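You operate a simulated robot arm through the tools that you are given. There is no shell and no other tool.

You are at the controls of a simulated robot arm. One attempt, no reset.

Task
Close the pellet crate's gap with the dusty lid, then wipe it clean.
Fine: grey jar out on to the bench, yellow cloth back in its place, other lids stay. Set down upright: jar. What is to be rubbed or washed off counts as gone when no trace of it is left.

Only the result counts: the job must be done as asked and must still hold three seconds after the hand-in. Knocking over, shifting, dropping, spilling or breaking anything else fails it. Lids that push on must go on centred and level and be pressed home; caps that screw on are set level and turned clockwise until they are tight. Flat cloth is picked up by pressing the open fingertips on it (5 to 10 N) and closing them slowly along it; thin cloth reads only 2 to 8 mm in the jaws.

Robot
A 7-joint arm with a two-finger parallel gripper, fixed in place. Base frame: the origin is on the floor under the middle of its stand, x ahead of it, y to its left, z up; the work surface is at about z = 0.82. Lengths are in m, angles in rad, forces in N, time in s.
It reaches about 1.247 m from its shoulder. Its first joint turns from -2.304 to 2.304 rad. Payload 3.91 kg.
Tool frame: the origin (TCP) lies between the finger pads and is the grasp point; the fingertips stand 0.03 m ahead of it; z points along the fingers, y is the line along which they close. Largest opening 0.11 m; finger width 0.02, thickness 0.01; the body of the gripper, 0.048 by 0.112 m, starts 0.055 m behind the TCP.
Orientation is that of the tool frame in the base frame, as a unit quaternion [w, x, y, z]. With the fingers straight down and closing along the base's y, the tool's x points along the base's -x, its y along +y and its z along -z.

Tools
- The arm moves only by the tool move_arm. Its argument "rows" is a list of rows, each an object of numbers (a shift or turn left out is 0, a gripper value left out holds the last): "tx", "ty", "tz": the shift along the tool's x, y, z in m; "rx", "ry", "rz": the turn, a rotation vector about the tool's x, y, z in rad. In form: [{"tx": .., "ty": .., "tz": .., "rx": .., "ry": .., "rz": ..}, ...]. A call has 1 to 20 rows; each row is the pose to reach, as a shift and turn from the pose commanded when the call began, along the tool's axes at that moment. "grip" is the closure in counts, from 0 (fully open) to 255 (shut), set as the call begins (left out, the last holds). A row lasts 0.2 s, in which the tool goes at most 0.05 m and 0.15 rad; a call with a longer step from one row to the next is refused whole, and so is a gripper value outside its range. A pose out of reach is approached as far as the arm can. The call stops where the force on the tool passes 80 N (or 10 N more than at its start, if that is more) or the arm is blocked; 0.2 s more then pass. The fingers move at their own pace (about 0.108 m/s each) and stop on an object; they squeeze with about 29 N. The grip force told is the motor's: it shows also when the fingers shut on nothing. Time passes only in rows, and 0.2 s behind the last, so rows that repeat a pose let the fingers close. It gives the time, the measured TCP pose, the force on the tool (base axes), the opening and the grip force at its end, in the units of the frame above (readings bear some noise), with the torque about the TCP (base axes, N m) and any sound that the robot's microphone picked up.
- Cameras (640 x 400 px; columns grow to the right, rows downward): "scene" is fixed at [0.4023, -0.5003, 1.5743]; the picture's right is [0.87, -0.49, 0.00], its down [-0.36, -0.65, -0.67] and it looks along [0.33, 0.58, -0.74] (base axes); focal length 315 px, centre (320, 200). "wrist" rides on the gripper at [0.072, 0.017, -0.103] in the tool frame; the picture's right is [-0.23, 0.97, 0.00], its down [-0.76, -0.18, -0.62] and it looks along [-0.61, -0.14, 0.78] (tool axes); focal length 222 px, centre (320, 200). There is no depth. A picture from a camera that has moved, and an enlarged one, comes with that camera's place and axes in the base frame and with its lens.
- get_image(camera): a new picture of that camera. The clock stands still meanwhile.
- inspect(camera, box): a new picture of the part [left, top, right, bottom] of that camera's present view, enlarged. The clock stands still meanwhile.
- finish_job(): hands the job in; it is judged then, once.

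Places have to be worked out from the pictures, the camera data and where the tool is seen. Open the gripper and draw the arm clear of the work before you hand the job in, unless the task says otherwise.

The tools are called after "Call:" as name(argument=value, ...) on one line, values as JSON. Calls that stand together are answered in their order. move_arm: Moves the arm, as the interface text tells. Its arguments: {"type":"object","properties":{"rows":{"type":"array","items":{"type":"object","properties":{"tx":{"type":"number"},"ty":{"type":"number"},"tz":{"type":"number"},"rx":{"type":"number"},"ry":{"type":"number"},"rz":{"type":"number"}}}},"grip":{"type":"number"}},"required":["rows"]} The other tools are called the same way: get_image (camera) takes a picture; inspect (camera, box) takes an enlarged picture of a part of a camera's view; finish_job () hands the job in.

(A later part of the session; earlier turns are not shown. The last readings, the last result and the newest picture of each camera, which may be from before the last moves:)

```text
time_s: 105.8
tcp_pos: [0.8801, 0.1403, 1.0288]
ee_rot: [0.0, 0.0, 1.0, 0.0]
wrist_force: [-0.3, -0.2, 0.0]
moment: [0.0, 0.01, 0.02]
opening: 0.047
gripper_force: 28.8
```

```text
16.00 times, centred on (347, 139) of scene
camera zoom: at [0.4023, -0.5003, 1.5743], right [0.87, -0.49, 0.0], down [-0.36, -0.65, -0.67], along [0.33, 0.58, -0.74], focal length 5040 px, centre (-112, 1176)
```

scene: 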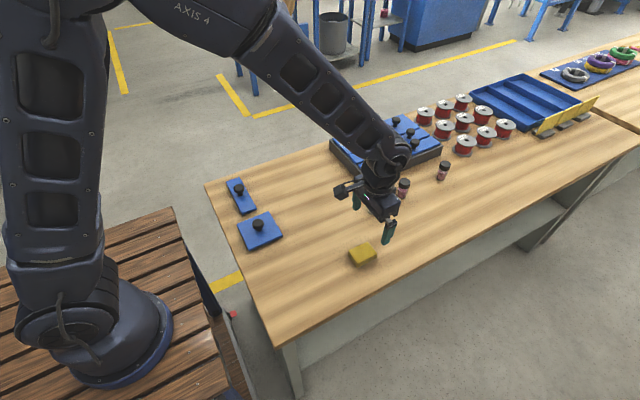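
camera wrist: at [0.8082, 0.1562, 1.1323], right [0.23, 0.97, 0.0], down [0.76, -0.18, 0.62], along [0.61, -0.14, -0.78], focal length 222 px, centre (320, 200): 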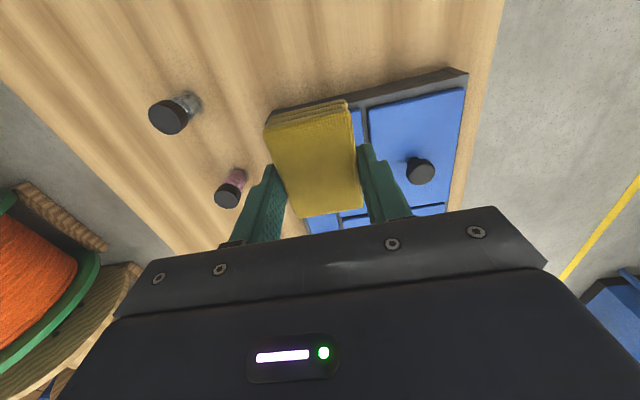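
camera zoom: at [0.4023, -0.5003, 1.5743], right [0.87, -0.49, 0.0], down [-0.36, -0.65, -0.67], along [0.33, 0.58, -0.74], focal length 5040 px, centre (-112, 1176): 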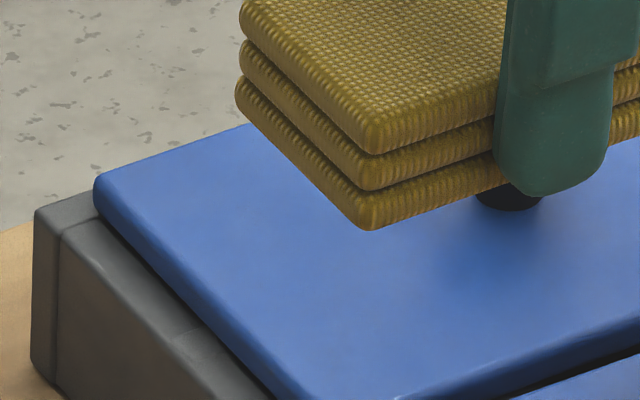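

There's no dust trace in either view. I'll carry the cloth back above its original spot; the commanded shift back is exactly tx +0.148, ty -0.290.

Call:
move_arm(rows=[{"tx": 0.003, "ty": -0.006}, {"tx": 0.01, "ty": -0.02}, {"tx": 0.021, "ty": -0.041}, {"tx": 0.033, "ty": -0.065}, {"tx": 0.045, "ty": -0.089}, {"tx": 0.057, "ty": -0.113}, {"tx": 0.069, "ty": -0.137}, {"tx": 0.081, "ty": -0.161}, {"tx": 0.093, "ty": -0.185}, {"tx": 0.105, "ty": -0.209}, {"tx": 0.117, "ty": -0.231}, {"tx": 0.128, "ty": -0.252}, {"tx": 0.138, "ty": -0.271}, {"tx": 0.145, "ty": -0.284}, {"tx": 0.148, "ty": -0.29}, {"tx": 0.148, "ty": -0.29}])

Call:
move_arm(rows=[{"tz": 0.005}, {"tz": 0.015}, {"tz": 0.03}, {"tz": 0.047}, {"tz": 0.064}, {"tz": 0.081}, {"tz": 0.098}, {"tz": 0.115}, {"tz": 0.13}, {"tz": 0.145}, {"tz": 0.157}, {"tz": 0.165}, {"tz": 0.169}, {"tz": 0.169}])

Call:
inspect(camera="scene", box=[330, 220, 400, 280])

```text
time_s: 109.2
tcp_pos: [0.731, -0.1505, 1.0301]
ee_rot: [0.001, 0.0, 1.0, -0.001]
wrist_force: [0.5, 0.9, -0.5]
moment: [0.02, -0.04, -0.02]
opening: 0.0471
gripper_force: 29.0
```

```text
time_s: 112.2
tcp_pos: [0.7318, -0.1501, 0.8598]
ee_rot: [0.0, 0.0, 1.0, -0.001]
wrist_force: [-0.7, -1.0, -1.2]
moment: [-0.02, -0.03, -0.03]
opening: 0.0468
gripper_force: 28.8
```

```text
6.67 times, centred on (365, 250) of scene
camera zoom: at [0.4023, -0.5003, 1.5743], right [0.87, -0.49, 0.0], down [-0.36, -0.65, -0.67], along [0.33, 0.58, -0.74], focal length 2100 px, centre (20, -133)
```

zoom: 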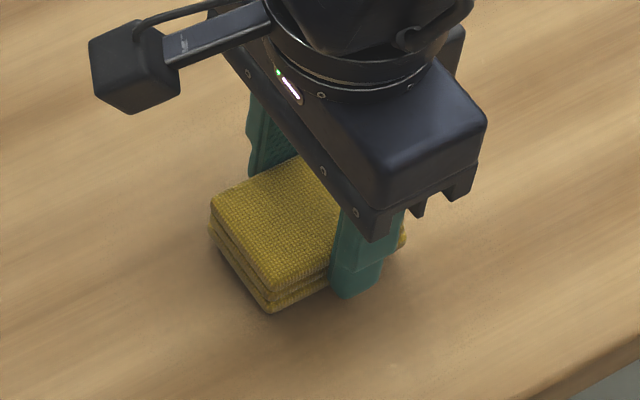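

Back over the same spot, about 5 mm above the bench. I'm lowering in 1 mm steps to contact.

Call:
move_arm(rows=[{"tz": 0.001}, {"tz": 0.002}, {"tz": 0.003}, {"tz": 0.004}])

Call:
move_arm(rows=[{"tz": 0.001}, {"tz": 0.0015}])

```text
time_s: 113.2
tcp_pos: [0.7318, -0.1499, 0.8557]
ee_rot: [0.0, 0.0, 1.0, 0.0]
wrist_force: [0.5, 0.2, 0.2]
moment: [0.04, 0.01, -0.02]
opening: 0.047
gripper_force: 29.6
```

```text
time_s: 113.8
tcp_pos: [0.7316, -0.1506, 0.8562]
ee_rot: [0.0, 0.0, 1.0, 0.0]
wrist_force: [0.1, -0.1, -0.7]
moment: [-0.02, 0.0, 0.02]
opening: 0.0468
gripper_force: 29.1
```

Call:
move_arm(rows=[{"tz": 0.0005}, {"tz": 0.001}])

Call:
move_arm(rows=[{"tz": 0.0005}, {"tz": 0.001}])

```text
time_s: 114.4
tcp_pos: [0.7319, -0.1516, 0.8544]
ee_rot: [-0.001, 0.0, 1.0, 0.0]
wrist_force: [-1.8, 1.6, 8.4]
moment: [0.04, 0.22, -0.01]
opening: 0.0469
gripper_force: 29.3
```

```text
time_s: 115.0
tcp_pos: [0.7336, -0.1509, 0.8523]
ee_rot: [0.001, 0.0, 1.0, 0.0]
wrist_force: [-4.3, 2.2, 26.6]
moment: [0.08, 0.31, 0.01]
opening: 0.0468
gripper_force: 29.1
```

The pad is on the bench. I'll relieve the pressure, open the fingers, and check before rising.

Call:
move_arm(rows=[{"tz": -0.001}, {"tz": -0.002}])

Call:
move_arm(rows=[{"tz": 0}, {"tz": 0}, {"tz": 0}, {"tz": 0}], grip=40)

Call:
inspect(camera="wrist", box=[180, 40, 460, 250])

Call:
inspect(camera="scene", box=[330, 220, 400, 280])

```text
time_s: 115.6
tcp_pos: [0.7316, -0.1505, 0.8526]
ee_rot: [0.0, -0.001, 1.0, 0.0]
wrist_force: [-0.1, -0.4, 0.3]
moment: [0.01, -0.05, 0.0]
opening: 0.0468
gripper_force: 28.7
```

```text
time_s: 116.6
tcp_pos: [0.7312, -0.1506, 0.8558]
ee_rot: [0.0, -0.001, 1.0, 0.0]
wrist_force: [-0.4, 0.7, 0.4]
moment: [-0.01, -0.01, -0.01]
opening: 0.0927
gripper_force: 0.1
```

```text
1.90 times, centred on (320, 145) of wrist
camera zoom: at [0.6597, -0.1331, 0.9581], right [0.23, 0.97, 0.0], down [0.76, -0.18, 0.62], along [0.61, -0.14, -0.78], focal length 423 px, centre (320, 305)
```

zoom: 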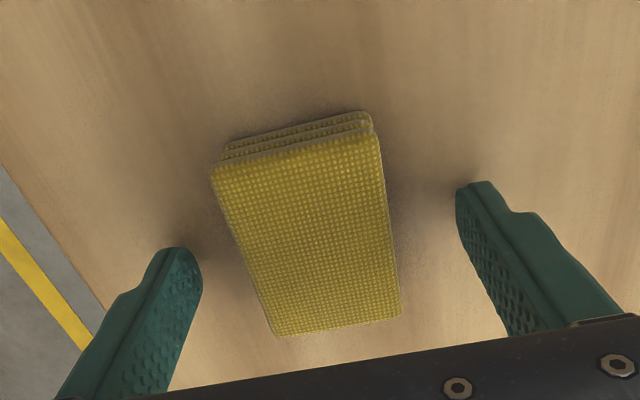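

```text
6.67 times, centred on (365, 250) of scene
camera zoom: at [0.4023, -0.5003, 1.5743], right [0.87, -0.49, 0.0], down [-0.36, -0.65, -0.67], along [0.33, 0.58, -0.74], focal length 2100 px, centre (20, -133)
```

zoom: 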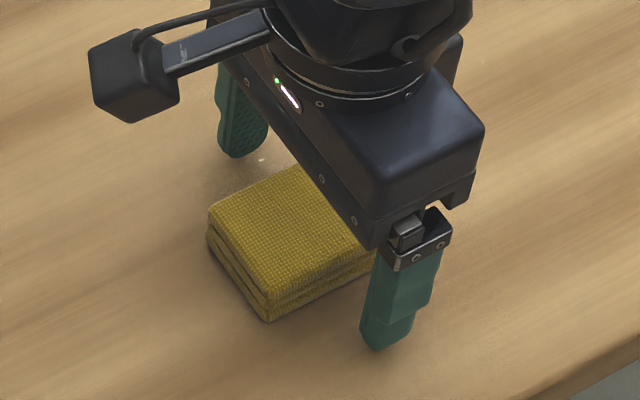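

The cloth is back on the same spot, with matching corner pixels. I'll retract up and return to the standard viewpoint over the crate to measure the lid.

Call:
move_arm(rows=[{"tz": -0.02}, {"tz": -0.06}, {"tz": -0.11}, {"tz": -0.16}, {"tz": -0.2}, {"tz": -0.23, "tx": -0.01, "ty": 0.02}, {"tz": -0.246, "tx": -0.025, "ty": 0.05}, {"tz": -0.246, "tx": -0.045, "ty": 0.09}, {"tz": -0.246, "tx": -0.065, "ty": 0.13}, {"tz": -0.246, "tx": -0.085, "ty": 0.17}, {"tz": -0.246, "tx": -0.105, "ty": 0.21}, {"tz": -0.246, "tx": -0.125, "ty": 0.25}, {"tz": -0.246, "tx": -0.145, "ty": 0.29}, {"tz": -0.246, "tx": -0.165, "ty": 0.33}, {"tz": -0.246, "tx": -0.18, "ty": 0.36}, {"tz": -0.246, "tx": -0.188, "ty": 0.374}, {"tz": -0.246, "tx": -0.188, "ty": 0.374}], grip=0)

Call:
inspect(camera="wrist", box=[290, 40, 390, 190])

Call:
inspect(camera="wrist", box=[280, 65, 340, 105])

Call:
inspect(camera="wrist", box=[320, 150, 400, 200])

Call:
inspect(camera="scene", box=[300, 160, 440, 290])

```text
time_s: 120.2
tcp_pos: [0.9205, 0.2229, 1.1023]
ee_rot: [0.001, -0.001, 1.0, -0.001]
wrist_force: [0.2, 0.6, -0.1]
moment: [-0.02, 0.01, 0.06]
opening: 0.1101
gripper_force: 0.1
```

```text
2.67 times, centred on (340, 115) of wrist
camera zoom: at [0.8481, 0.2405, 1.2044], right [0.23, 0.97, 0.0], down [0.76, -0.18, 0.62], along [0.61, -0.14, -0.78], focal length 592 px, centre (267, 427)
```

zoom: 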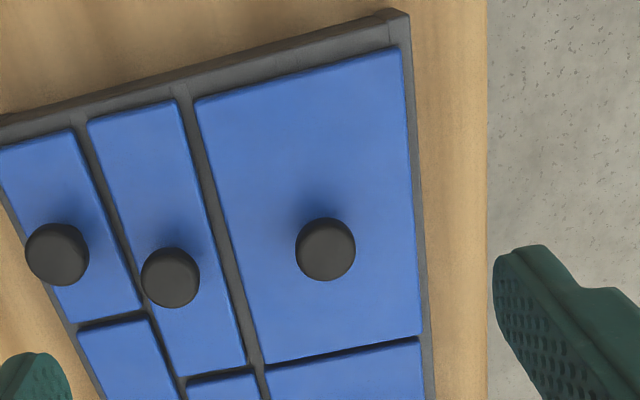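

```text
10.00 times, centred on (310, 85) of wrist
camera zoom: at [0.8481, 0.2405, 1.2044], right [0.23, 0.97, 0.0], down [0.76, -0.18, 0.62], along [0.61, -0.14, -0.78], focal length 2221 px, centre (420, 1350)
```

zoom: 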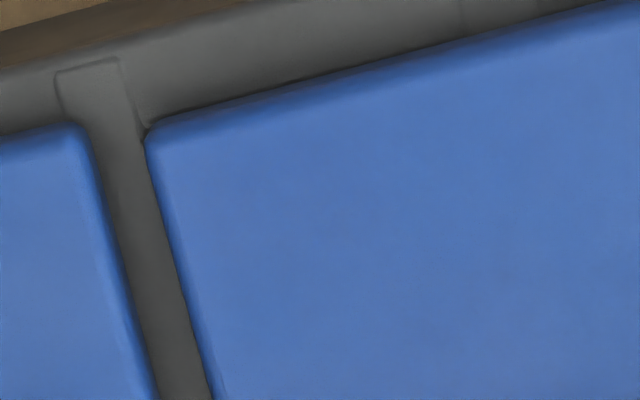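

```text
8.00 times, centred on (360, 175) of wrist
camera zoom: at [0.8481, 0.2405, 1.2044], right [0.23, 0.97, 0.0], down [0.76, -0.18, 0.62], along [0.61, -0.14, -0.78], focal length 1777 px, centre (0, 400)
```

zoom: 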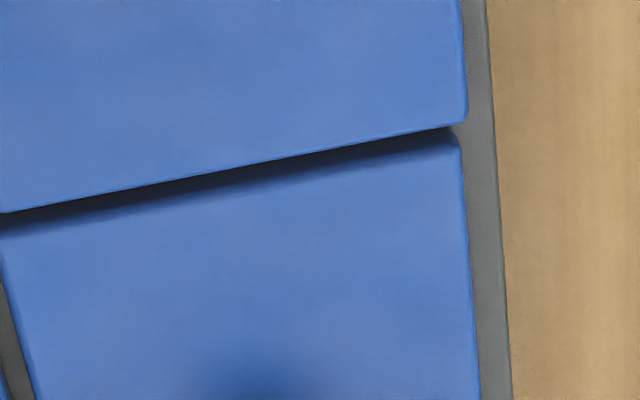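

```text
3.08 times, centred on (370, 225) of scene
camera zoom: at [0.4023, -0.5003, 1.5743], right [0.87, -0.49, 0.0], down [-0.36, -0.65, -0.67], along [0.33, 0.58, -0.74], focal length 969 px, centre (166, 123)
```

zoom: 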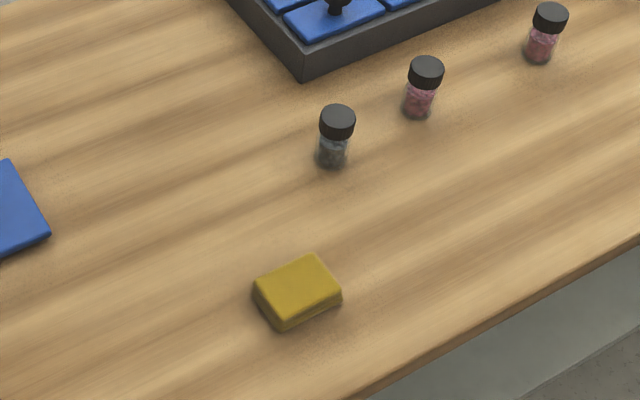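

The lid crept about 4 mm in +x and 3.7 mm in +y during wiping, so it needs re-centring. First I'll shift to exactly the opening camera pose for a like-for-like check of the row-3 lid.

Call:
move_arm(rows=[{"tx": 0.003, "ty": -0.002}, {"tx": 0.003, "ty": -0.002}])

Call:
inspect(camera="wrist", box=[290, 40, 390, 190])

Call:
inspect(camera="wrist", box=[200, 30, 400, 240])

```text
time_s: 120.8
tcp_pos: [0.9174, 0.221, 1.101]
ee_rot: [0.0, 0.0, 1.0, 0.0]
wrist_force: [0.2, -0.1, 1.0]
moment: [0.0, 0.01, 0.02]
opening: 0.11
gripper_force: 0.1
```

```text
2.67 times, centred on (340, 115) of wrist
camera zoom: at [0.8449, 0.2388, 1.2041], right [0.23, 0.97, 0.0], down [0.76, -0.18, 0.62], along [0.61, -0.14, -0.78], focal length 592 px, centre (267, 427)
```

zoom: 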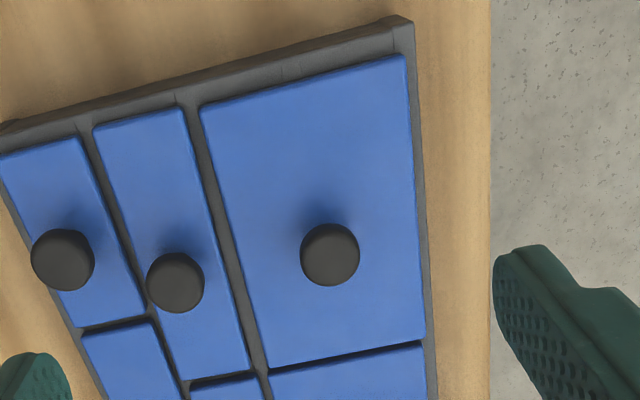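

```text
1.90 times, centred on (300, 135) of wrist
camera zoom: at [0.8449, 0.2388, 1.2041], right [0.23, 0.97, 0.0], down [0.76, -0.18, 0.62], along [0.61, -0.14, -0.78], focal length 423 px, centre (358, 324)
```

zoom: 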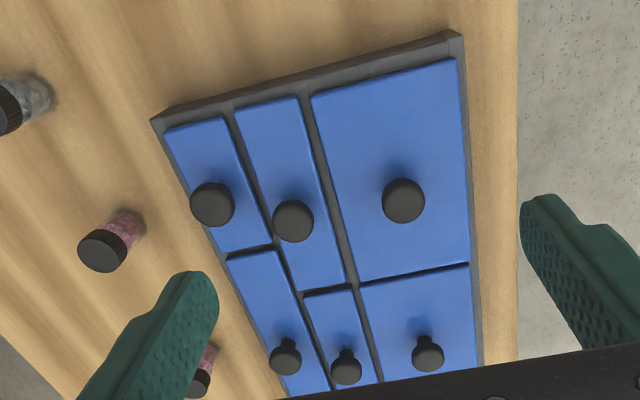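

The row-3 lid's knob sits within about 1–2 mm of its original place. I'll zoom into the four-lid junction and the outer edges for a precise target.

Call:
inspect(camera="wrist", box=[295, 160, 345, 195])

Call:
inspect(camera="wrist", box=[345, 145, 395, 180])

Call:
inspect(camera="wrist", box=[285, 65, 335, 100])

Call:
inspect(camera="wrist", box=[345, 45, 395, 80])

```text
11.43 times, centred on (320, 178) of wrist
camera zoom: at [0.8449, 0.2388, 1.2041], right [0.23, 0.97, 0.0], down [0.76, -0.18, 0.62], along [0.61, -0.14, -0.78], focal length 2538 px, centre (320, 457)
```

zoom: 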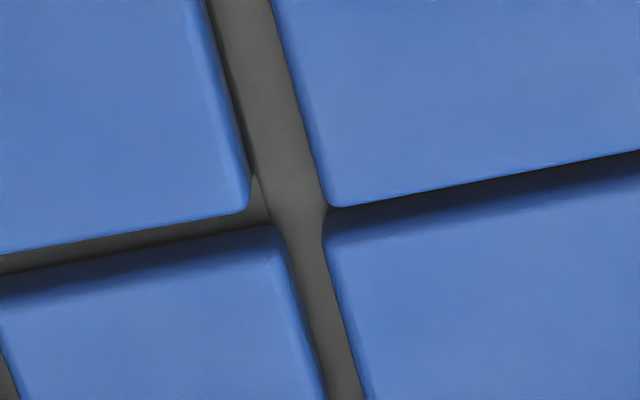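

```text
11.43 times, centred on (370, 162) of wrist
camera zoom: at [0.8449, 0.2388, 1.2041], right [0.23, 0.97, 0.0], down [0.76, -0.18, 0.62], along [0.61, -0.14, -0.78], focal length 2538 px, centre (-251, 629)
```

zoom: 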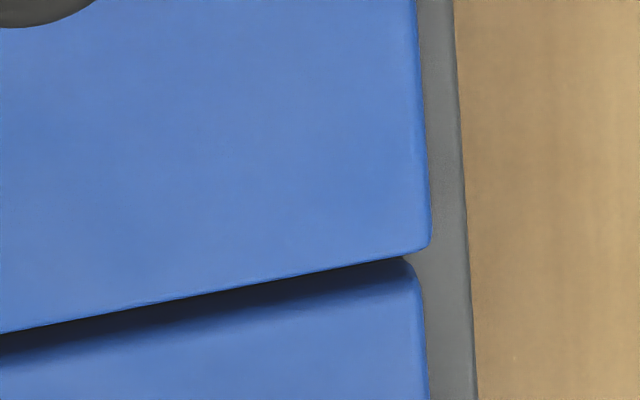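

```text
11.43 times, centred on (310, 82) of wrist
camera zoom: at [0.8449, 0.2388, 1.2041], right [0.23, 0.97, 0.0], down [0.76, -0.18, 0.62], along [0.61, -0.14, -0.78], focal length 2538 px, centre (434, 1543)
```

zoom: 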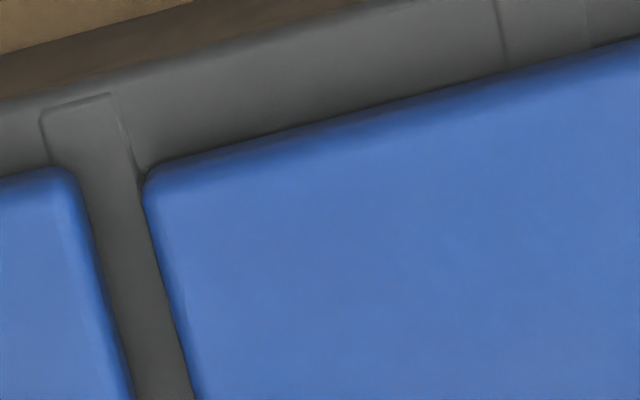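

```text
11.43 times, centred on (370, 62) of wrist
camera zoom: at [0.8449, 0.2388, 1.2041], right [0.23, 0.97, 0.0], down [0.76, -0.18, 0.62], along [0.61, -0.14, -0.78], focal length 2538 px, centre (-251, 1771)
```

zoom: 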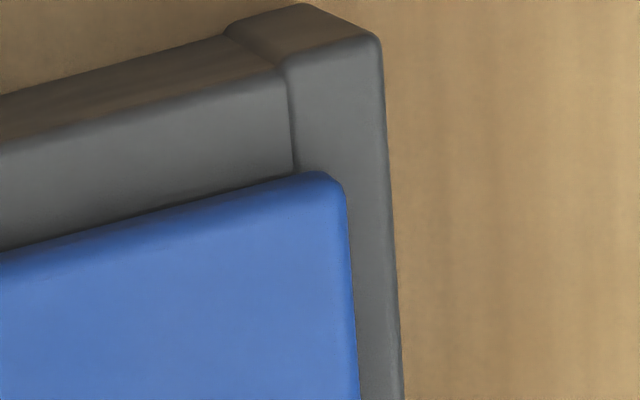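

Relative to its neighbours, the lid needs about -3 mm in x and -2 mm in y. I'll regrip its knob near (0.9745, 0.242), lift it slightly, shift it and set it down.

Call:
move_arm(rows=[{"tx": -0.019, "ty": 0.007, "tz": 0.02}, {"tx": -0.038, "ty": 0.014, "tz": 0.045}, {"tx": -0.0576, "ty": 0.0202, "tz": 0.07}, {"tx": -0.0576, "ty": 0.0202, "tz": 0.1}, {"tx": -0.0576, "ty": 0.0202, "tz": 0.125}, {"tx": -0.0576, "ty": 0.0202, "tz": 0.141}, {"tx": -0.0576, "ty": 0.0202, "tz": 0.141}], grip=116)

Call:
inspect(camera="wrist", box=[200, 60, 440, 250])

Call:
inspect(camera="scene", box=[325, 100, 415, 170])

```text
time_s: 122.4
tcp_pos: [0.9739, 0.2423, 0.9605]
ee_rot: [0.001, 0.0, 1.0, 0.0]
wrist_force: [0.8, 1.3, 0.2]
moment: [-0.01, 0.02, 0.01]
opening: 0.0601
gripper_force: 0.0
```

```text
2.11 times, centred on (320, 155) of wrist
camera zoom: at [0.9023, 0.2589, 1.063], right [0.23, 0.97, 0.0], down [0.76, -0.18, 0.62], along [0.61, -0.14, -0.78], focal length 468 px, centre (320, 295)
```

zoom: 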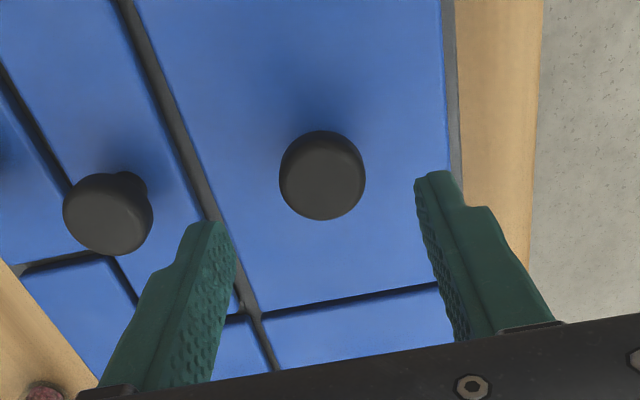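

```text
5.71 times, centred on (370, 135) of scene
camera zoom: at [0.4023, -0.5003, 1.5743], right [0.87, -0.49, 0.0], down [-0.36, -0.65, -0.67], along [0.33, 0.58, -0.74], focal length 1800 px, centre (34, 571)
```

zoom: 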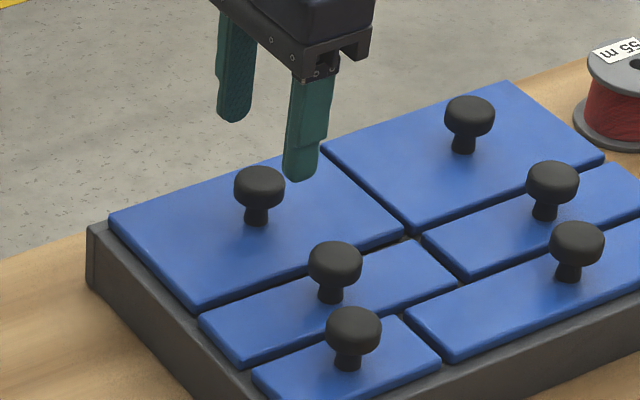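

The knob is centred between the fingers. I'll descend to the same relative grip height as before, with the tips about 3 mm above the lid.

Call:
move_arm(rows=[{"tz": 0.015}, {"tz": 0.03}, {"tz": 0.042}, {"tz": 0.048}, {"tz": 0.05}, {"tz": 0.05}])

Call:
move_arm(rows=[{"tz": 0}, {"tz": 0}, {"tz": 0}, {"tz": 0}], grip=255)

Call:
inspect(camera="wrist", box=[200, 60, 440, 250])

Call:
inspect(camera="scene", box=[325, 100, 415, 170])

```text
time_s: 123.8
tcp_pos: [0.9739, 0.242, 0.9098]
ee_rot: [0.0, 0.0, 1.0, 0.0]
wrist_force: [0.5, 0.1, -0.8]
moment: [0.0, 0.03, 0.02]
opening: 0.06
gripper_force: 0.1
```

```text
time_s: 124.8
tcp_pos: [0.9732, 0.241, 0.9102]
ee_rot: [0.001, 0.0, 1.0, 0.0]
wrist_force: [-0.8, 0.3, 0.0]
moment: [0.01, 0.01, 0.01]
opening: 0.031
gripper_force: 28.9
```

```text
2.11 times, centred on (320, 155) of wrist
camera zoom: at [0.9022, 0.2592, 1.013], right [0.23, 0.97, 0.0], down [0.76, -0.18, 0.62], along [0.61, -0.14, -0.78], focal length 468 px, centre (320, 295)
```

zoom: 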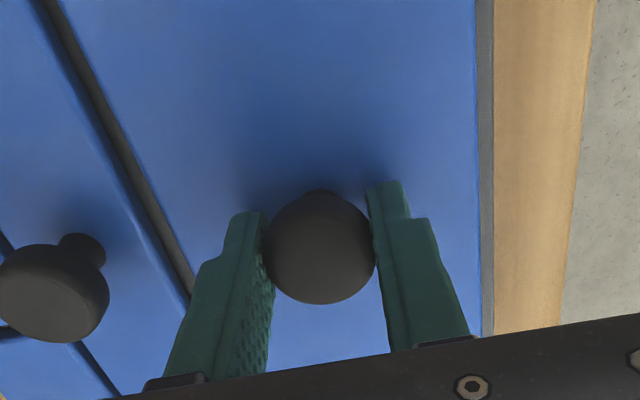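

```text
5.71 times, centred on (370, 135) of scene
camera zoom: at [0.4023, -0.5003, 1.5743], right [0.87, -0.49, 0.0], down [-0.36, -0.65, -0.67], along [0.33, 0.58, -0.74], focal length 1800 px, centre (34, 571)
```

zoom: 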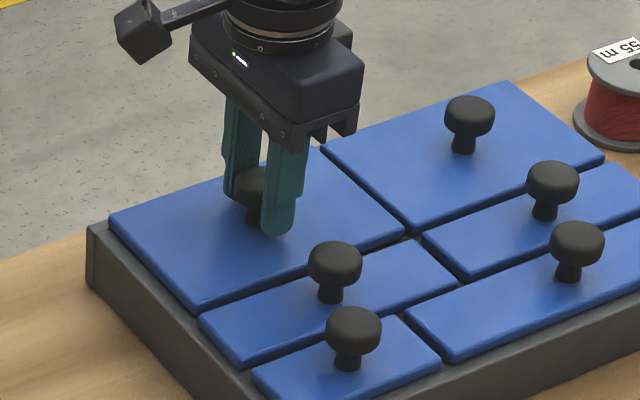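

Gripped. I'll raise 3 mm, shift -3 mm in x and -2 mm in y, and set it back down.

Call:
move_arm(rows=[{"tz": -0.001}, {"tz": -0.002}, {"tz": -0.003}, {"tz": -0.004}, {"tz": -0.004, "tx": 0.001, "ty": -0.0007}, {"tz": -0.004, "tx": 0.002, "ty": -0.0014}, {"tz": -0.004, "tx": 0.003, "ty": -0.002}, {"tz": -0.004, "tx": 0.003, "ty": -0.002}])

Call:
move_arm(rows=[{"tz": 0.001}, {"tz": 0.002}, {"tz": 0.003}, {"tz": 0.004}])

```text
time_s: 126.6
tcp_pos: [0.9716, 0.2394, 0.9148]
ee_rot: [0.0, -0.001, 1.0, 0.0]
wrist_force: [0.2, -1.2, -1.5]
moment: [0.02, -0.03, 0.0]
opening: 0.0308
gripper_force: 29.1
```

```text
time_s: 127.6
tcp_pos: [0.9719, 0.2404, 0.9099]
ee_rot: [0.0, 0.001, 1.0, 0.001]
wrist_force: [-0.6, -0.3, -1.4]
moment: [0.02, 0.02, 0.01]
opening: 0.0307
gripper_force: 28.6
```

Call:
move_arm(rows=[{"tz": 0.0005}, {"tz": 0.001}])

Call:
inspect(camera="wrist", box=[200, 60, 480, 250])

Call:
inspect(camera="scene", box=[325, 100, 415, 170])

```text
time_s: 128.2
tcp_pos: [0.972, 0.2396, 0.9098]
ee_rot: [0.0, 0.0, 1.0, 0.0]
wrist_force: [-2.5, -1.6, 7.1]
moment: [-0.01, 0.2, 0.03]
opening: 0.031
gripper_force: 28.6
```

```text
2.11 times, centred on (340, 155) of wrist
camera zoom: at [0.8995, 0.2572, 1.013], right [0.23, 0.97, 0.0], down [0.76, -0.18, 0.62], along [0.61, -0.14, -0.78], focal length 468 px, centre (278, 295)
```

zoom: 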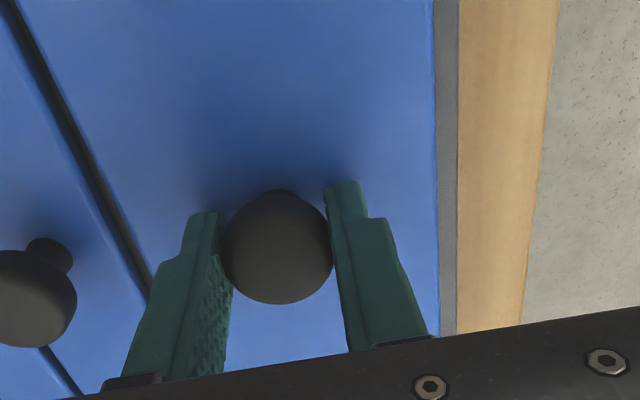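

```text
5.71 times, centred on (370, 135) of scene
camera zoom: at [0.4023, -0.5003, 1.5743], right [0.87, -0.49, 0.0], down [-0.36, -0.65, -0.67], along [0.33, 0.58, -0.74], focal length 1800 px, centre (34, 571)
```

zoom: 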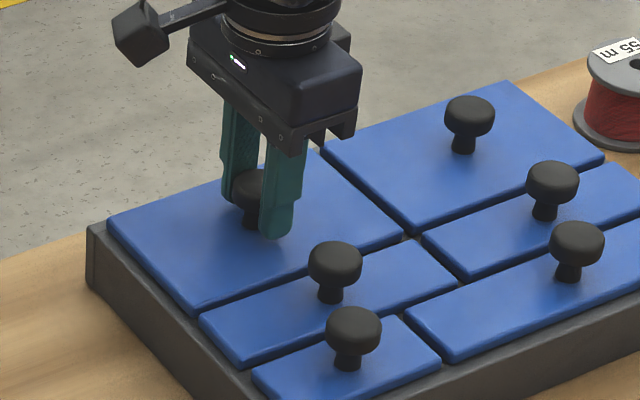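

It's seated with a light 7 N contact. I'll release, rise, and return to the standard viewpoint to measure all the margins again.

Call:
move_arm(rows=[{"tz": 0}, {"tz": 0}, {"tz": 0}], grip=116)

Call:
move_arm(rows=[{"tz": -0.01}, {"tz": -0.03}, {"tz": -0.06}, {"tz": -0.1}, {"tz": -0.14, "tx": 0.015, "ty": -0.005}, {"tz": -0.18, "tx": 0.035, "ty": -0.012}, {"tz": -0.191, "tx": 0.0546, "ty": -0.0182}, {"tz": -0.191, "tx": 0.0546, "ty": -0.0182}])

Call:
inspect(camera="wrist", box=[295, 160, 345, 195])

Call:
inspect(camera="wrist", box=[345, 145, 395, 180])

Call:
inspect(camera="wrist", box=[285, 65, 335, 100])

Call:
inspect(camera="wrist", box=[345, 45, 395, 80])

Call:
inspect(camera="wrist", box=[240, 75, 300, 117])

```text
time_s: 129.0
tcp_pos: [0.9711, 0.2395, 0.9085]
ee_rot: [0.0, 0.0, 1.0, -0.001]
wrist_force: [0.0, -0.2, -0.2]
moment: [0.01, -0.01, -0.02]
opening: 0.0599
gripper_force: 0.2
```

```text
time_s: 130.8
tcp_pos: [0.9167, 0.2204, 1.1001]
ee_rot: [0.0, 0.0, 1.0, 0.0]
wrist_force: [-0.2, -0.5, -0.3]
moment: [0.01, 0.03, -0.03]
opening: 0.0599
gripper_force: 0.1
```

```text
11.43 times, centred on (320, 178) of wrist
camera zoom: at [0.8444, 0.2383, 1.2031], right [0.23, 0.97, 0.0], down [0.76, -0.18, 0.62], along [0.61, -0.14, -0.78], focal length 2538 px, centre (320, 457)
```

zoom: 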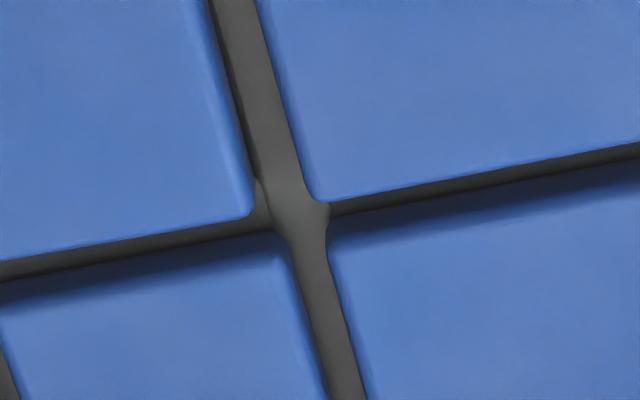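

```text
11.43 times, centred on (370, 162) of wrist
camera zoom: at [0.8444, 0.2383, 1.2031], right [0.23, 0.97, 0.0], down [0.76, -0.18, 0.62], along [0.61, -0.14, -0.78], focal length 2538 px, centre (-251, 629)
```

zoom: 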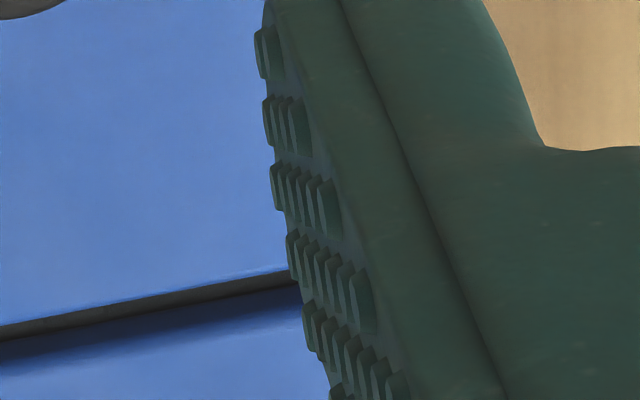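

```text
11.43 times, centred on (310, 82) of wrist
camera zoom: at [0.8444, 0.2383, 1.2031], right [0.23, 0.97, 0.0], down [0.76, -0.18, 0.62], along [0.61, -0.14, -0.78], focal length 2538 px, centre (434, 1543)
```

zoom: 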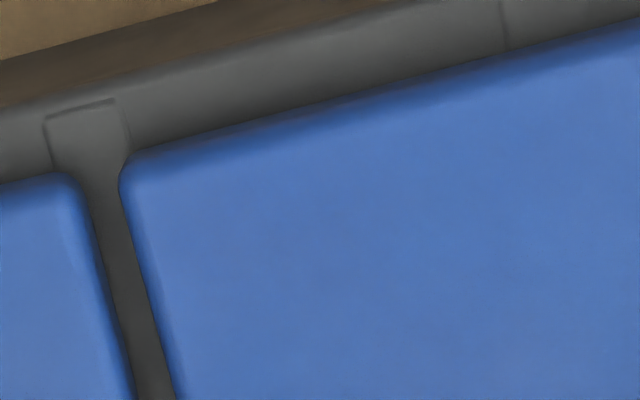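

```text
11.43 times, centred on (370, 62) of wrist
camera zoom: at [0.8444, 0.2383, 1.2031], right [0.23, 0.97, 0.0], down [0.76, -0.18, 0.62], along [0.61, -0.14, -0.78], focal length 2538 px, centre (-251, 1771)
```

zoom: 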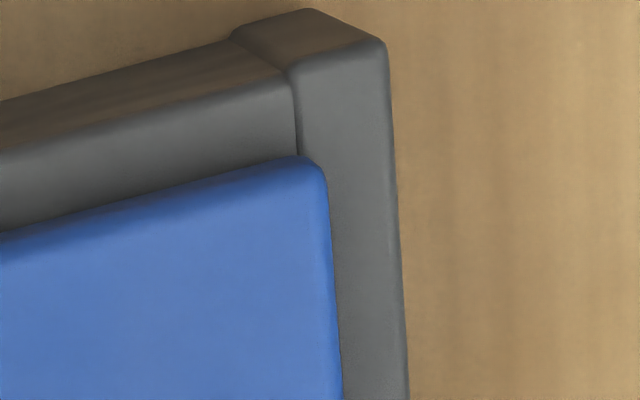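

```text
9.52 times, centred on (270, 96) of wrist
camera zoom: at [0.8444, 0.2383, 1.2031], right [0.23, 0.97, 0.0], down [0.76, -0.18, 0.62], along [0.61, -0.14, -0.78], focal length 2116 px, centre (796, 1190)
```

zoom: 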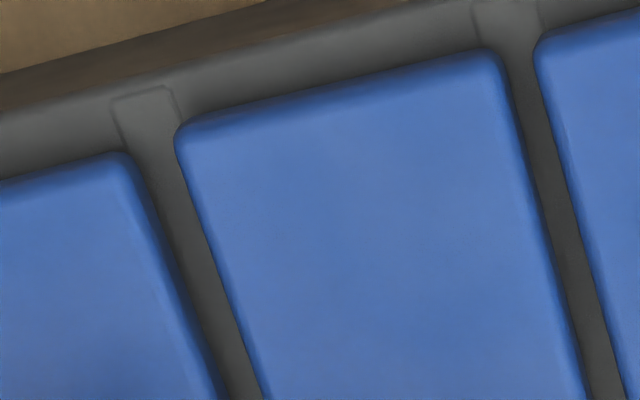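

The freshly cleaned lid is now centred to within about 0.5–1 mm: its margins match the row-3 lid at the near end and the large lid on the +y side. Now I'll check the row-3 lid's far end more precisely.

Call:
inspect(camera="wrist", box=[255, 135, 305, 170])

Call:
inspect(camera="wrist", box=[270, 160, 320, 195])

Call:
inspect(camera="wrist", box=[225, 70, 335, 190])

```text
11.43 times, centred on (280, 152) of wrist
camera zoom: at [0.8444, 0.2383, 1.2031], right [0.23, 0.97, 0.0], down [0.76, -0.18, 0.62], along [0.61, -0.14, -0.78], focal length 2538 px, centre (777, 743)
```

zoom: 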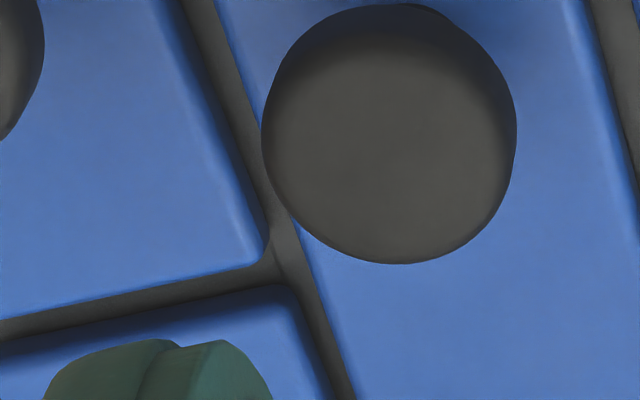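

```text
11.43 times, centred on (295, 178) of wrist
camera zoom: at [0.8444, 0.2383, 1.2031], right [0.23, 0.97, 0.0], down [0.76, -0.18, 0.62], along [0.61, -0.14, -0.78], focal length 2538 px, centre (606, 457)
```

zoom: 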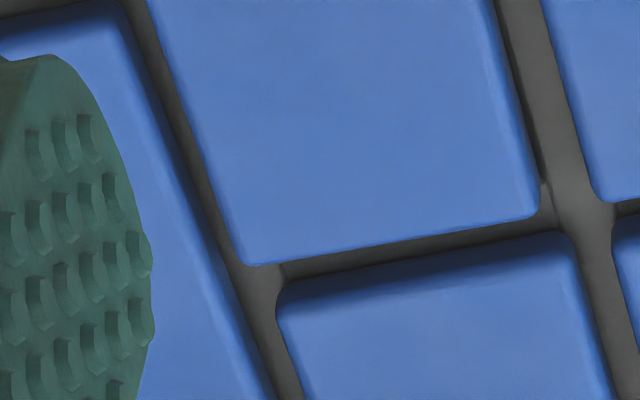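

```text
3.33 times, centred on (280, 130) of wrist
camera zoom: at [0.8444, 0.2383, 1.2031], right [0.23, 0.97, 0.0], down [0.76, -0.18, 0.62], along [0.61, -0.14, -0.78], focal length 740 px, centre (453, 433)
```

zoom: 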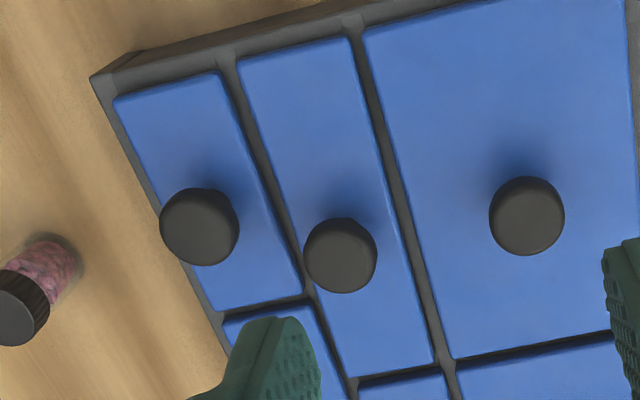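

The row-3 lid's centre is right, but it's yawed about 1.3° clockwise from the earlier bump. I'll undo that by gripping its knob at (0.971, 0.158), lifting slightly and rotating it back.

Call:
move_arm(rows=[{"tx": -0.018, "ty": -0.021, "tz": 0.02}, {"tx": -0.036, "ty": -0.042, "tz": 0.045}, {"tx": -0.0546, "ty": -0.0633, "tz": 0.07}, {"tx": -0.0546, "ty": -0.0633, "tz": 0.1}, {"tx": -0.0546, "ty": -0.0633, "tz": 0.125}, {"tx": -0.0546, "ty": -0.0633, "tz": 0.14}, {"tx": -0.0546, "ty": -0.0633, "tz": 0.14}], grip=116)

Call:
inspect(camera="wrist", box=[200, 60, 440, 250])

Call:
inspect(camera="scene", box=[335, 100, 425, 180])

```text
time_s: 132.4
tcp_pos: [0.9725, 0.1589, 0.9595]
ee_rot: [0.0, 0.0, 1.0, 0.0]
wrist_force: [0.2, -0.1, -0.4]
moment: [0.0, 0.02, 0.0]
opening: 0.0601
gripper_force: 0.1
```

```text
2.11 times, centred on (320, 155) of wrist
camera zoom: at [0.8989, 0.176, 1.0631], right [0.23, 0.97, 0.0], down [0.76, -0.18, 0.62], along [0.61, -0.14, -0.78], focal length 468 px, centre (320, 295)
```

zoom: 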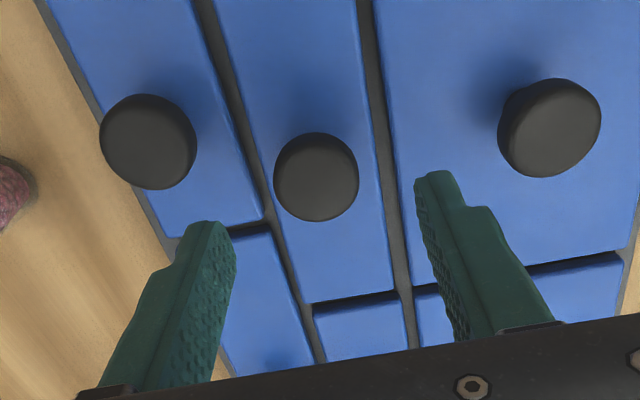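

```text
5.00 times, centred on (380, 140) of scene
camera zoom: at [0.4023, -0.5003, 1.5743], right [0.87, -0.49, 0.0], down [-0.36, -0.65, -0.67], along [0.33, 0.58, -0.74], focal length 1575 px, centre (20, 500)
```

zoom: 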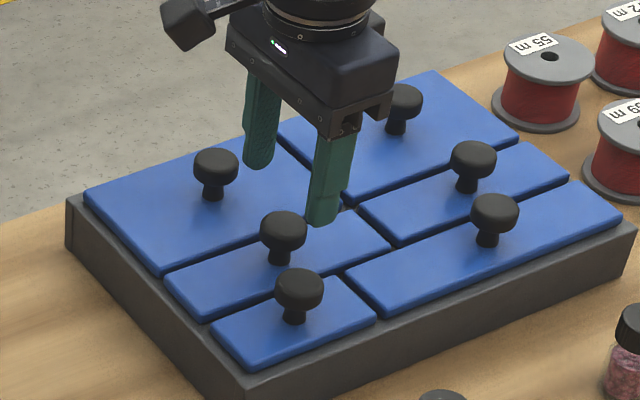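

The knob is about 1.4 mm to the -y side of the TCP, so I'll shift 1 mm, descend around it and grip.

Call:
move_arm(rows=[{"ty": -0.001, "tz": 0.015}, {"ty": -0.001, "tz": 0.03}, {"ty": -0.001, "tz": 0.042}, {"ty": -0.001, "tz": 0.048}, {"ty": -0.001, "tz": 0.05}, {"ty": -0.001, "tz": 0.05}])

Call:
move_arm(rows=[{"tz": 0}, {"tz": 0}, {"tz": 0}, {"tz": 0}], grip=255)

Call:
inspect(camera="wrist", box=[200, 60, 440, 250])

Call:
inspect(camera="scene", box=[335, 100, 425, 180])

```text
time_s: 133.8
tcp_pos: [0.9709, 0.1574, 0.9094]
ee_rot: [0.001, 0.0, 1.0, 0.001]
wrist_force: [0.4, -0.1, 0.3]
moment: [-0.01, 0.01, 0.0]
opening: 0.06
gripper_force: 0.0
```

```text
time_s: 134.8
tcp_pos: [0.9708, 0.1568, 0.9091]
ee_rot: [0.0, 0.0, 1.0, 0.0]
wrist_force: [-0.1, -0.1, 0.6]
moment: [0.01, 0.04, 0.0]
opening: 0.0307
gripper_force: 29.3
```

```text
2.11 times, centred on (320, 155) of wrist
camera zoom: at [0.8993, 0.1746, 1.0128], right [0.23, 0.97, 0.0], down [0.76, -0.18, 0.62], along [0.61, -0.14, -0.78], focal length 468 px, centre (320, 295)
```

zoom: 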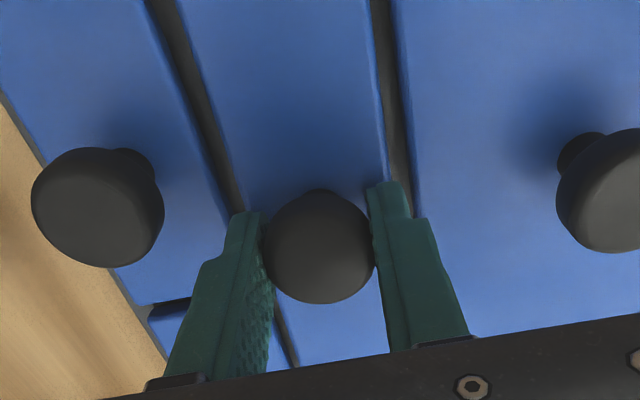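

```text
5.00 times, centred on (380, 140) of scene
camera zoom: at [0.4023, -0.5003, 1.5743], right [0.87, -0.49, 0.0], down [-0.36, -0.65, -0.67], along [0.33, 0.58, -0.74], focal length 1575 px, centre (20, 500)
```

zoom: 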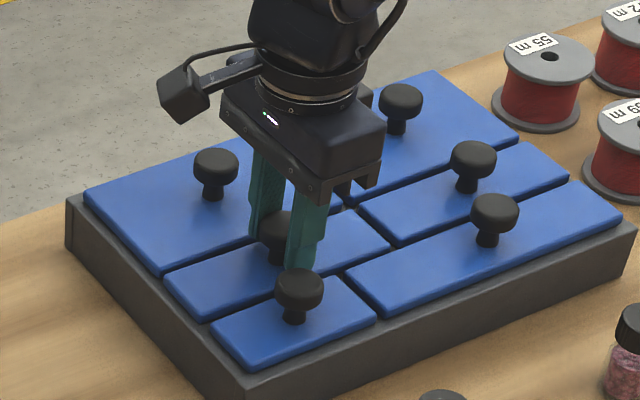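

Gripped. I'll lift 3 mm, rotate 0.022 rad counter-clockwise seen from above, and lower back.

Call:
move_arm(rows=[{"tz": -0.001}, {"tz": -0.002}, {"tz": -0.003}, {"tz": -0.003, "rz": -0.008, "ty": 0.0002}, {"tz": -0.003, "rz": -0.016, "ty": 0.0004}, {"tz": -0.003, "rz": -0.022, "ty": 0.0004}, {"tz": -0.003, "rz": -0.022, "ty": 0.0004}])

Call:
inspect(camera="wrist", box=[200, 60, 440, 250])

Call:
inspect(camera="scene", box=[335, 100, 425, 180])

```text
time_s: 136.4
tcp_pos: [0.9726, 0.1578, 0.912]
ee_rot: [0.0, -0.011, 1.0, 0.0]
wrist_force: [-0.3, -0.4, -1.3]
moment: [-0.01, -0.03, 0.02]
opening: 0.0309
gripper_force: 29.4
```

```text
2.11 times, centred on (320, 155) of wrist
camera zoom: at [0.8992, 0.1736, 1.0158], right [0.21, 0.98, 0.0], down [0.77, -0.16, 0.62], along [0.61, -0.13, -0.78], focal length 468 px, centre (320, 295)
```

zoom: 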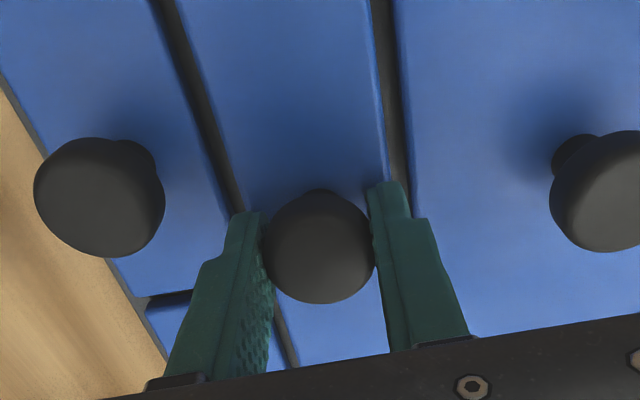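

```text
5.00 times, centred on (380, 140) of scene
camera zoom: at [0.4023, -0.5003, 1.5743], right [0.87, -0.49, 0.0], down [-0.36, -0.65, -0.67], along [0.33, 0.58, -0.74], focal length 1575 px, centre (20, 500)
```

zoom: 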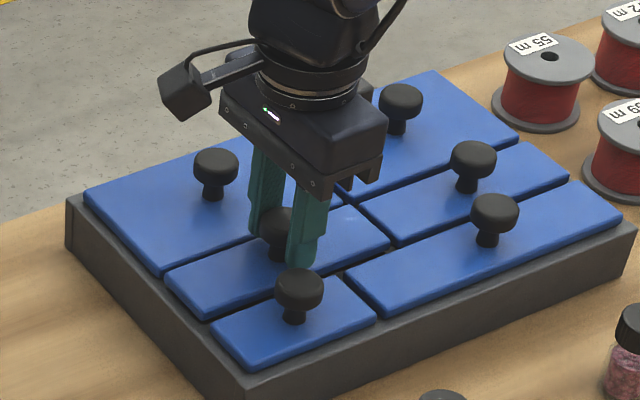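

The lid was lifted and rotated as commanded. I'll lower it to a light contact.

Call:
move_arm(rows=[{"tz": 0.001}, {"tz": 0.002}, {"tz": 0.003}])

Call:
move_arm(rows=[{"tz": 0.0005}, {"tz": 0.001}])

```text
time_s: 137.2
tcp_pos: [0.9706, 0.1568, 0.9096]
ee_rot: [0.0, -0.011, 1.0, -0.001]
wrist_force: [-0.7, 0.7, -0.9]
moment: [0.01, -0.01, 0.04]
opening: 0.0306
gripper_force: 28.9
```

```text
time_s: 137.8
tcp_pos: [0.9716, 0.1578, 0.9099]
ee_rot: [0.001, -0.011, 1.0, 0.0]
wrist_force: [-1.3, -1.4, 6.9]
moment: [-0.06, 0.14, 0.03]
opening: 0.0304
gripper_force: 28.9
```

Light 7 N contact, so it's down. I'll release, rise straight up, square the tool, and return to the standard viewpoint for the final measurement.

Call:
move_arm(rows=[{"tz": 0}, {"tz": 0}, {"tz": 0}], grip=116)

Call:
move_arm(rows=[{"tz": -0.01}, {"tz": -0.03}, {"tz": -0.06}, {"tz": -0.1}, {"tz": -0.14, "tx": 0.015, "ty": 0.02, "rz": 0.01}, {"tz": -0.18, "tx": 0.035, "ty": 0.042, "rz": 0.022}, {"tz": -0.191, "tx": 0.0546, "ty": 0.0633, "rz": 0.022}, {"tz": -0.191, "tx": 0.0546, "ty": 0.0633, "rz": 0.022}], grip=0)

Call:
inspect(camera="wrist", box=[295, 160, 345, 195])

Call:
inspect(camera="wrist", box=[285, 65, 335, 100])

Call:
inspect(camera="wrist", box=[270, 160, 320, 195])

Call:
inspect(camera="wrist", box=[240, 75, 300, 117])

Call:
inspect(camera="wrist", box=[200, 30, 400, 240])

```text
time_s: 138.6
tcp_pos: [0.9714, 0.1585, 0.9081]
ee_rot: [0.001, -0.011, 1.0, 0.0]
wrist_force: [-0.6, 0.0, 0.3]
moment: [0.01, -0.02, 0.04]
opening: 0.0599
gripper_force: 0.1
```

```text
time_s: 140.4
tcp_pos: [0.9151, 0.2197, 1.0997]
ee_rot: [0.0, 0.0, 1.0, 0.0]
wrist_force: [-0.3, 0.4, 0.2]
moment: [0.01, -0.05, -0.02]
opening: 0.1097
gripper_force: 0.1
```

```text
11.43 times, centred on (320, 178) of wrist
camera zoom: at [0.8426, 0.2383, 1.2023], right [0.23, 0.97, 0.0], down [0.76, -0.18, 0.62], along [0.61, -0.14, -0.78], focal length 2538 px, centre (320, 457)
```

zoom: 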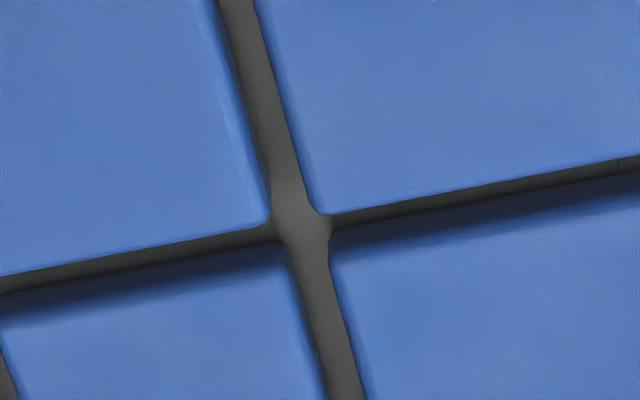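

```text
11.43 times, centred on (310, 82) of wrist
camera zoom: at [0.8426, 0.2383, 1.2023], right [0.23, 0.97, 0.0], down [0.76, -0.18, 0.62], along [0.61, -0.14, -0.78], focal length 2538 px, centre (434, 1543)
```

zoom: 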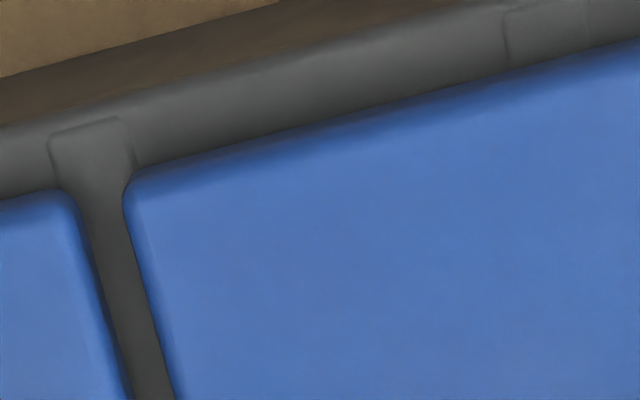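

```text
11.43 times, centred on (295, 178) of wrist
camera zoom: at [0.8426, 0.2383, 1.2023], right [0.23, 0.97, 0.0], down [0.76, -0.18, 0.62], along [0.61, -0.14, -0.78], focal length 2538 px, centre (606, 457)
```

zoom: 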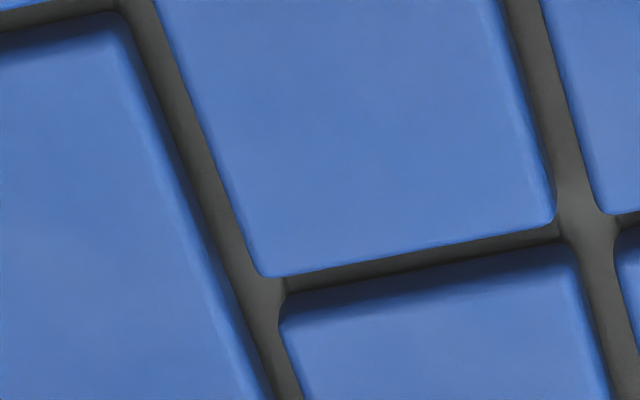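

```text
9.52 times, centred on (270, 96) of wrist
camera zoom: at [0.8426, 0.2383, 1.2023], right [0.23, 0.97, 0.0], down [0.76, -0.18, 0.62], along [0.61, -0.14, -0.78], focal length 2116 px, centre (796, 1190)
```

zoom: 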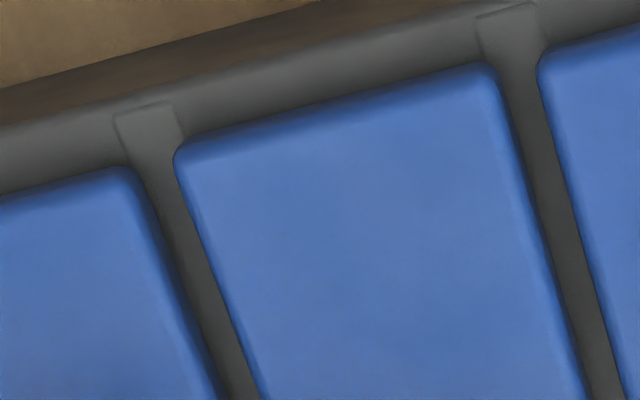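

```text
1.90 times, centred on (300, 135) of wrist
camera zoom: at [0.8426, 0.2383, 1.2023], right [0.23, 0.97, 0.0], down [0.76, -0.18, 0.62], along [0.61, -0.14, -0.78], focal length 423 px, centre (358, 324)
```

zoom: 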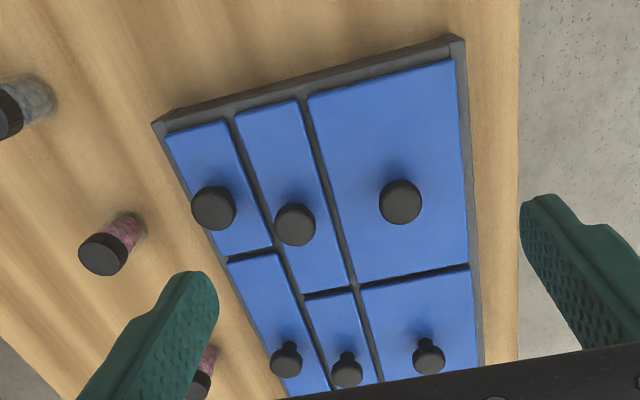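

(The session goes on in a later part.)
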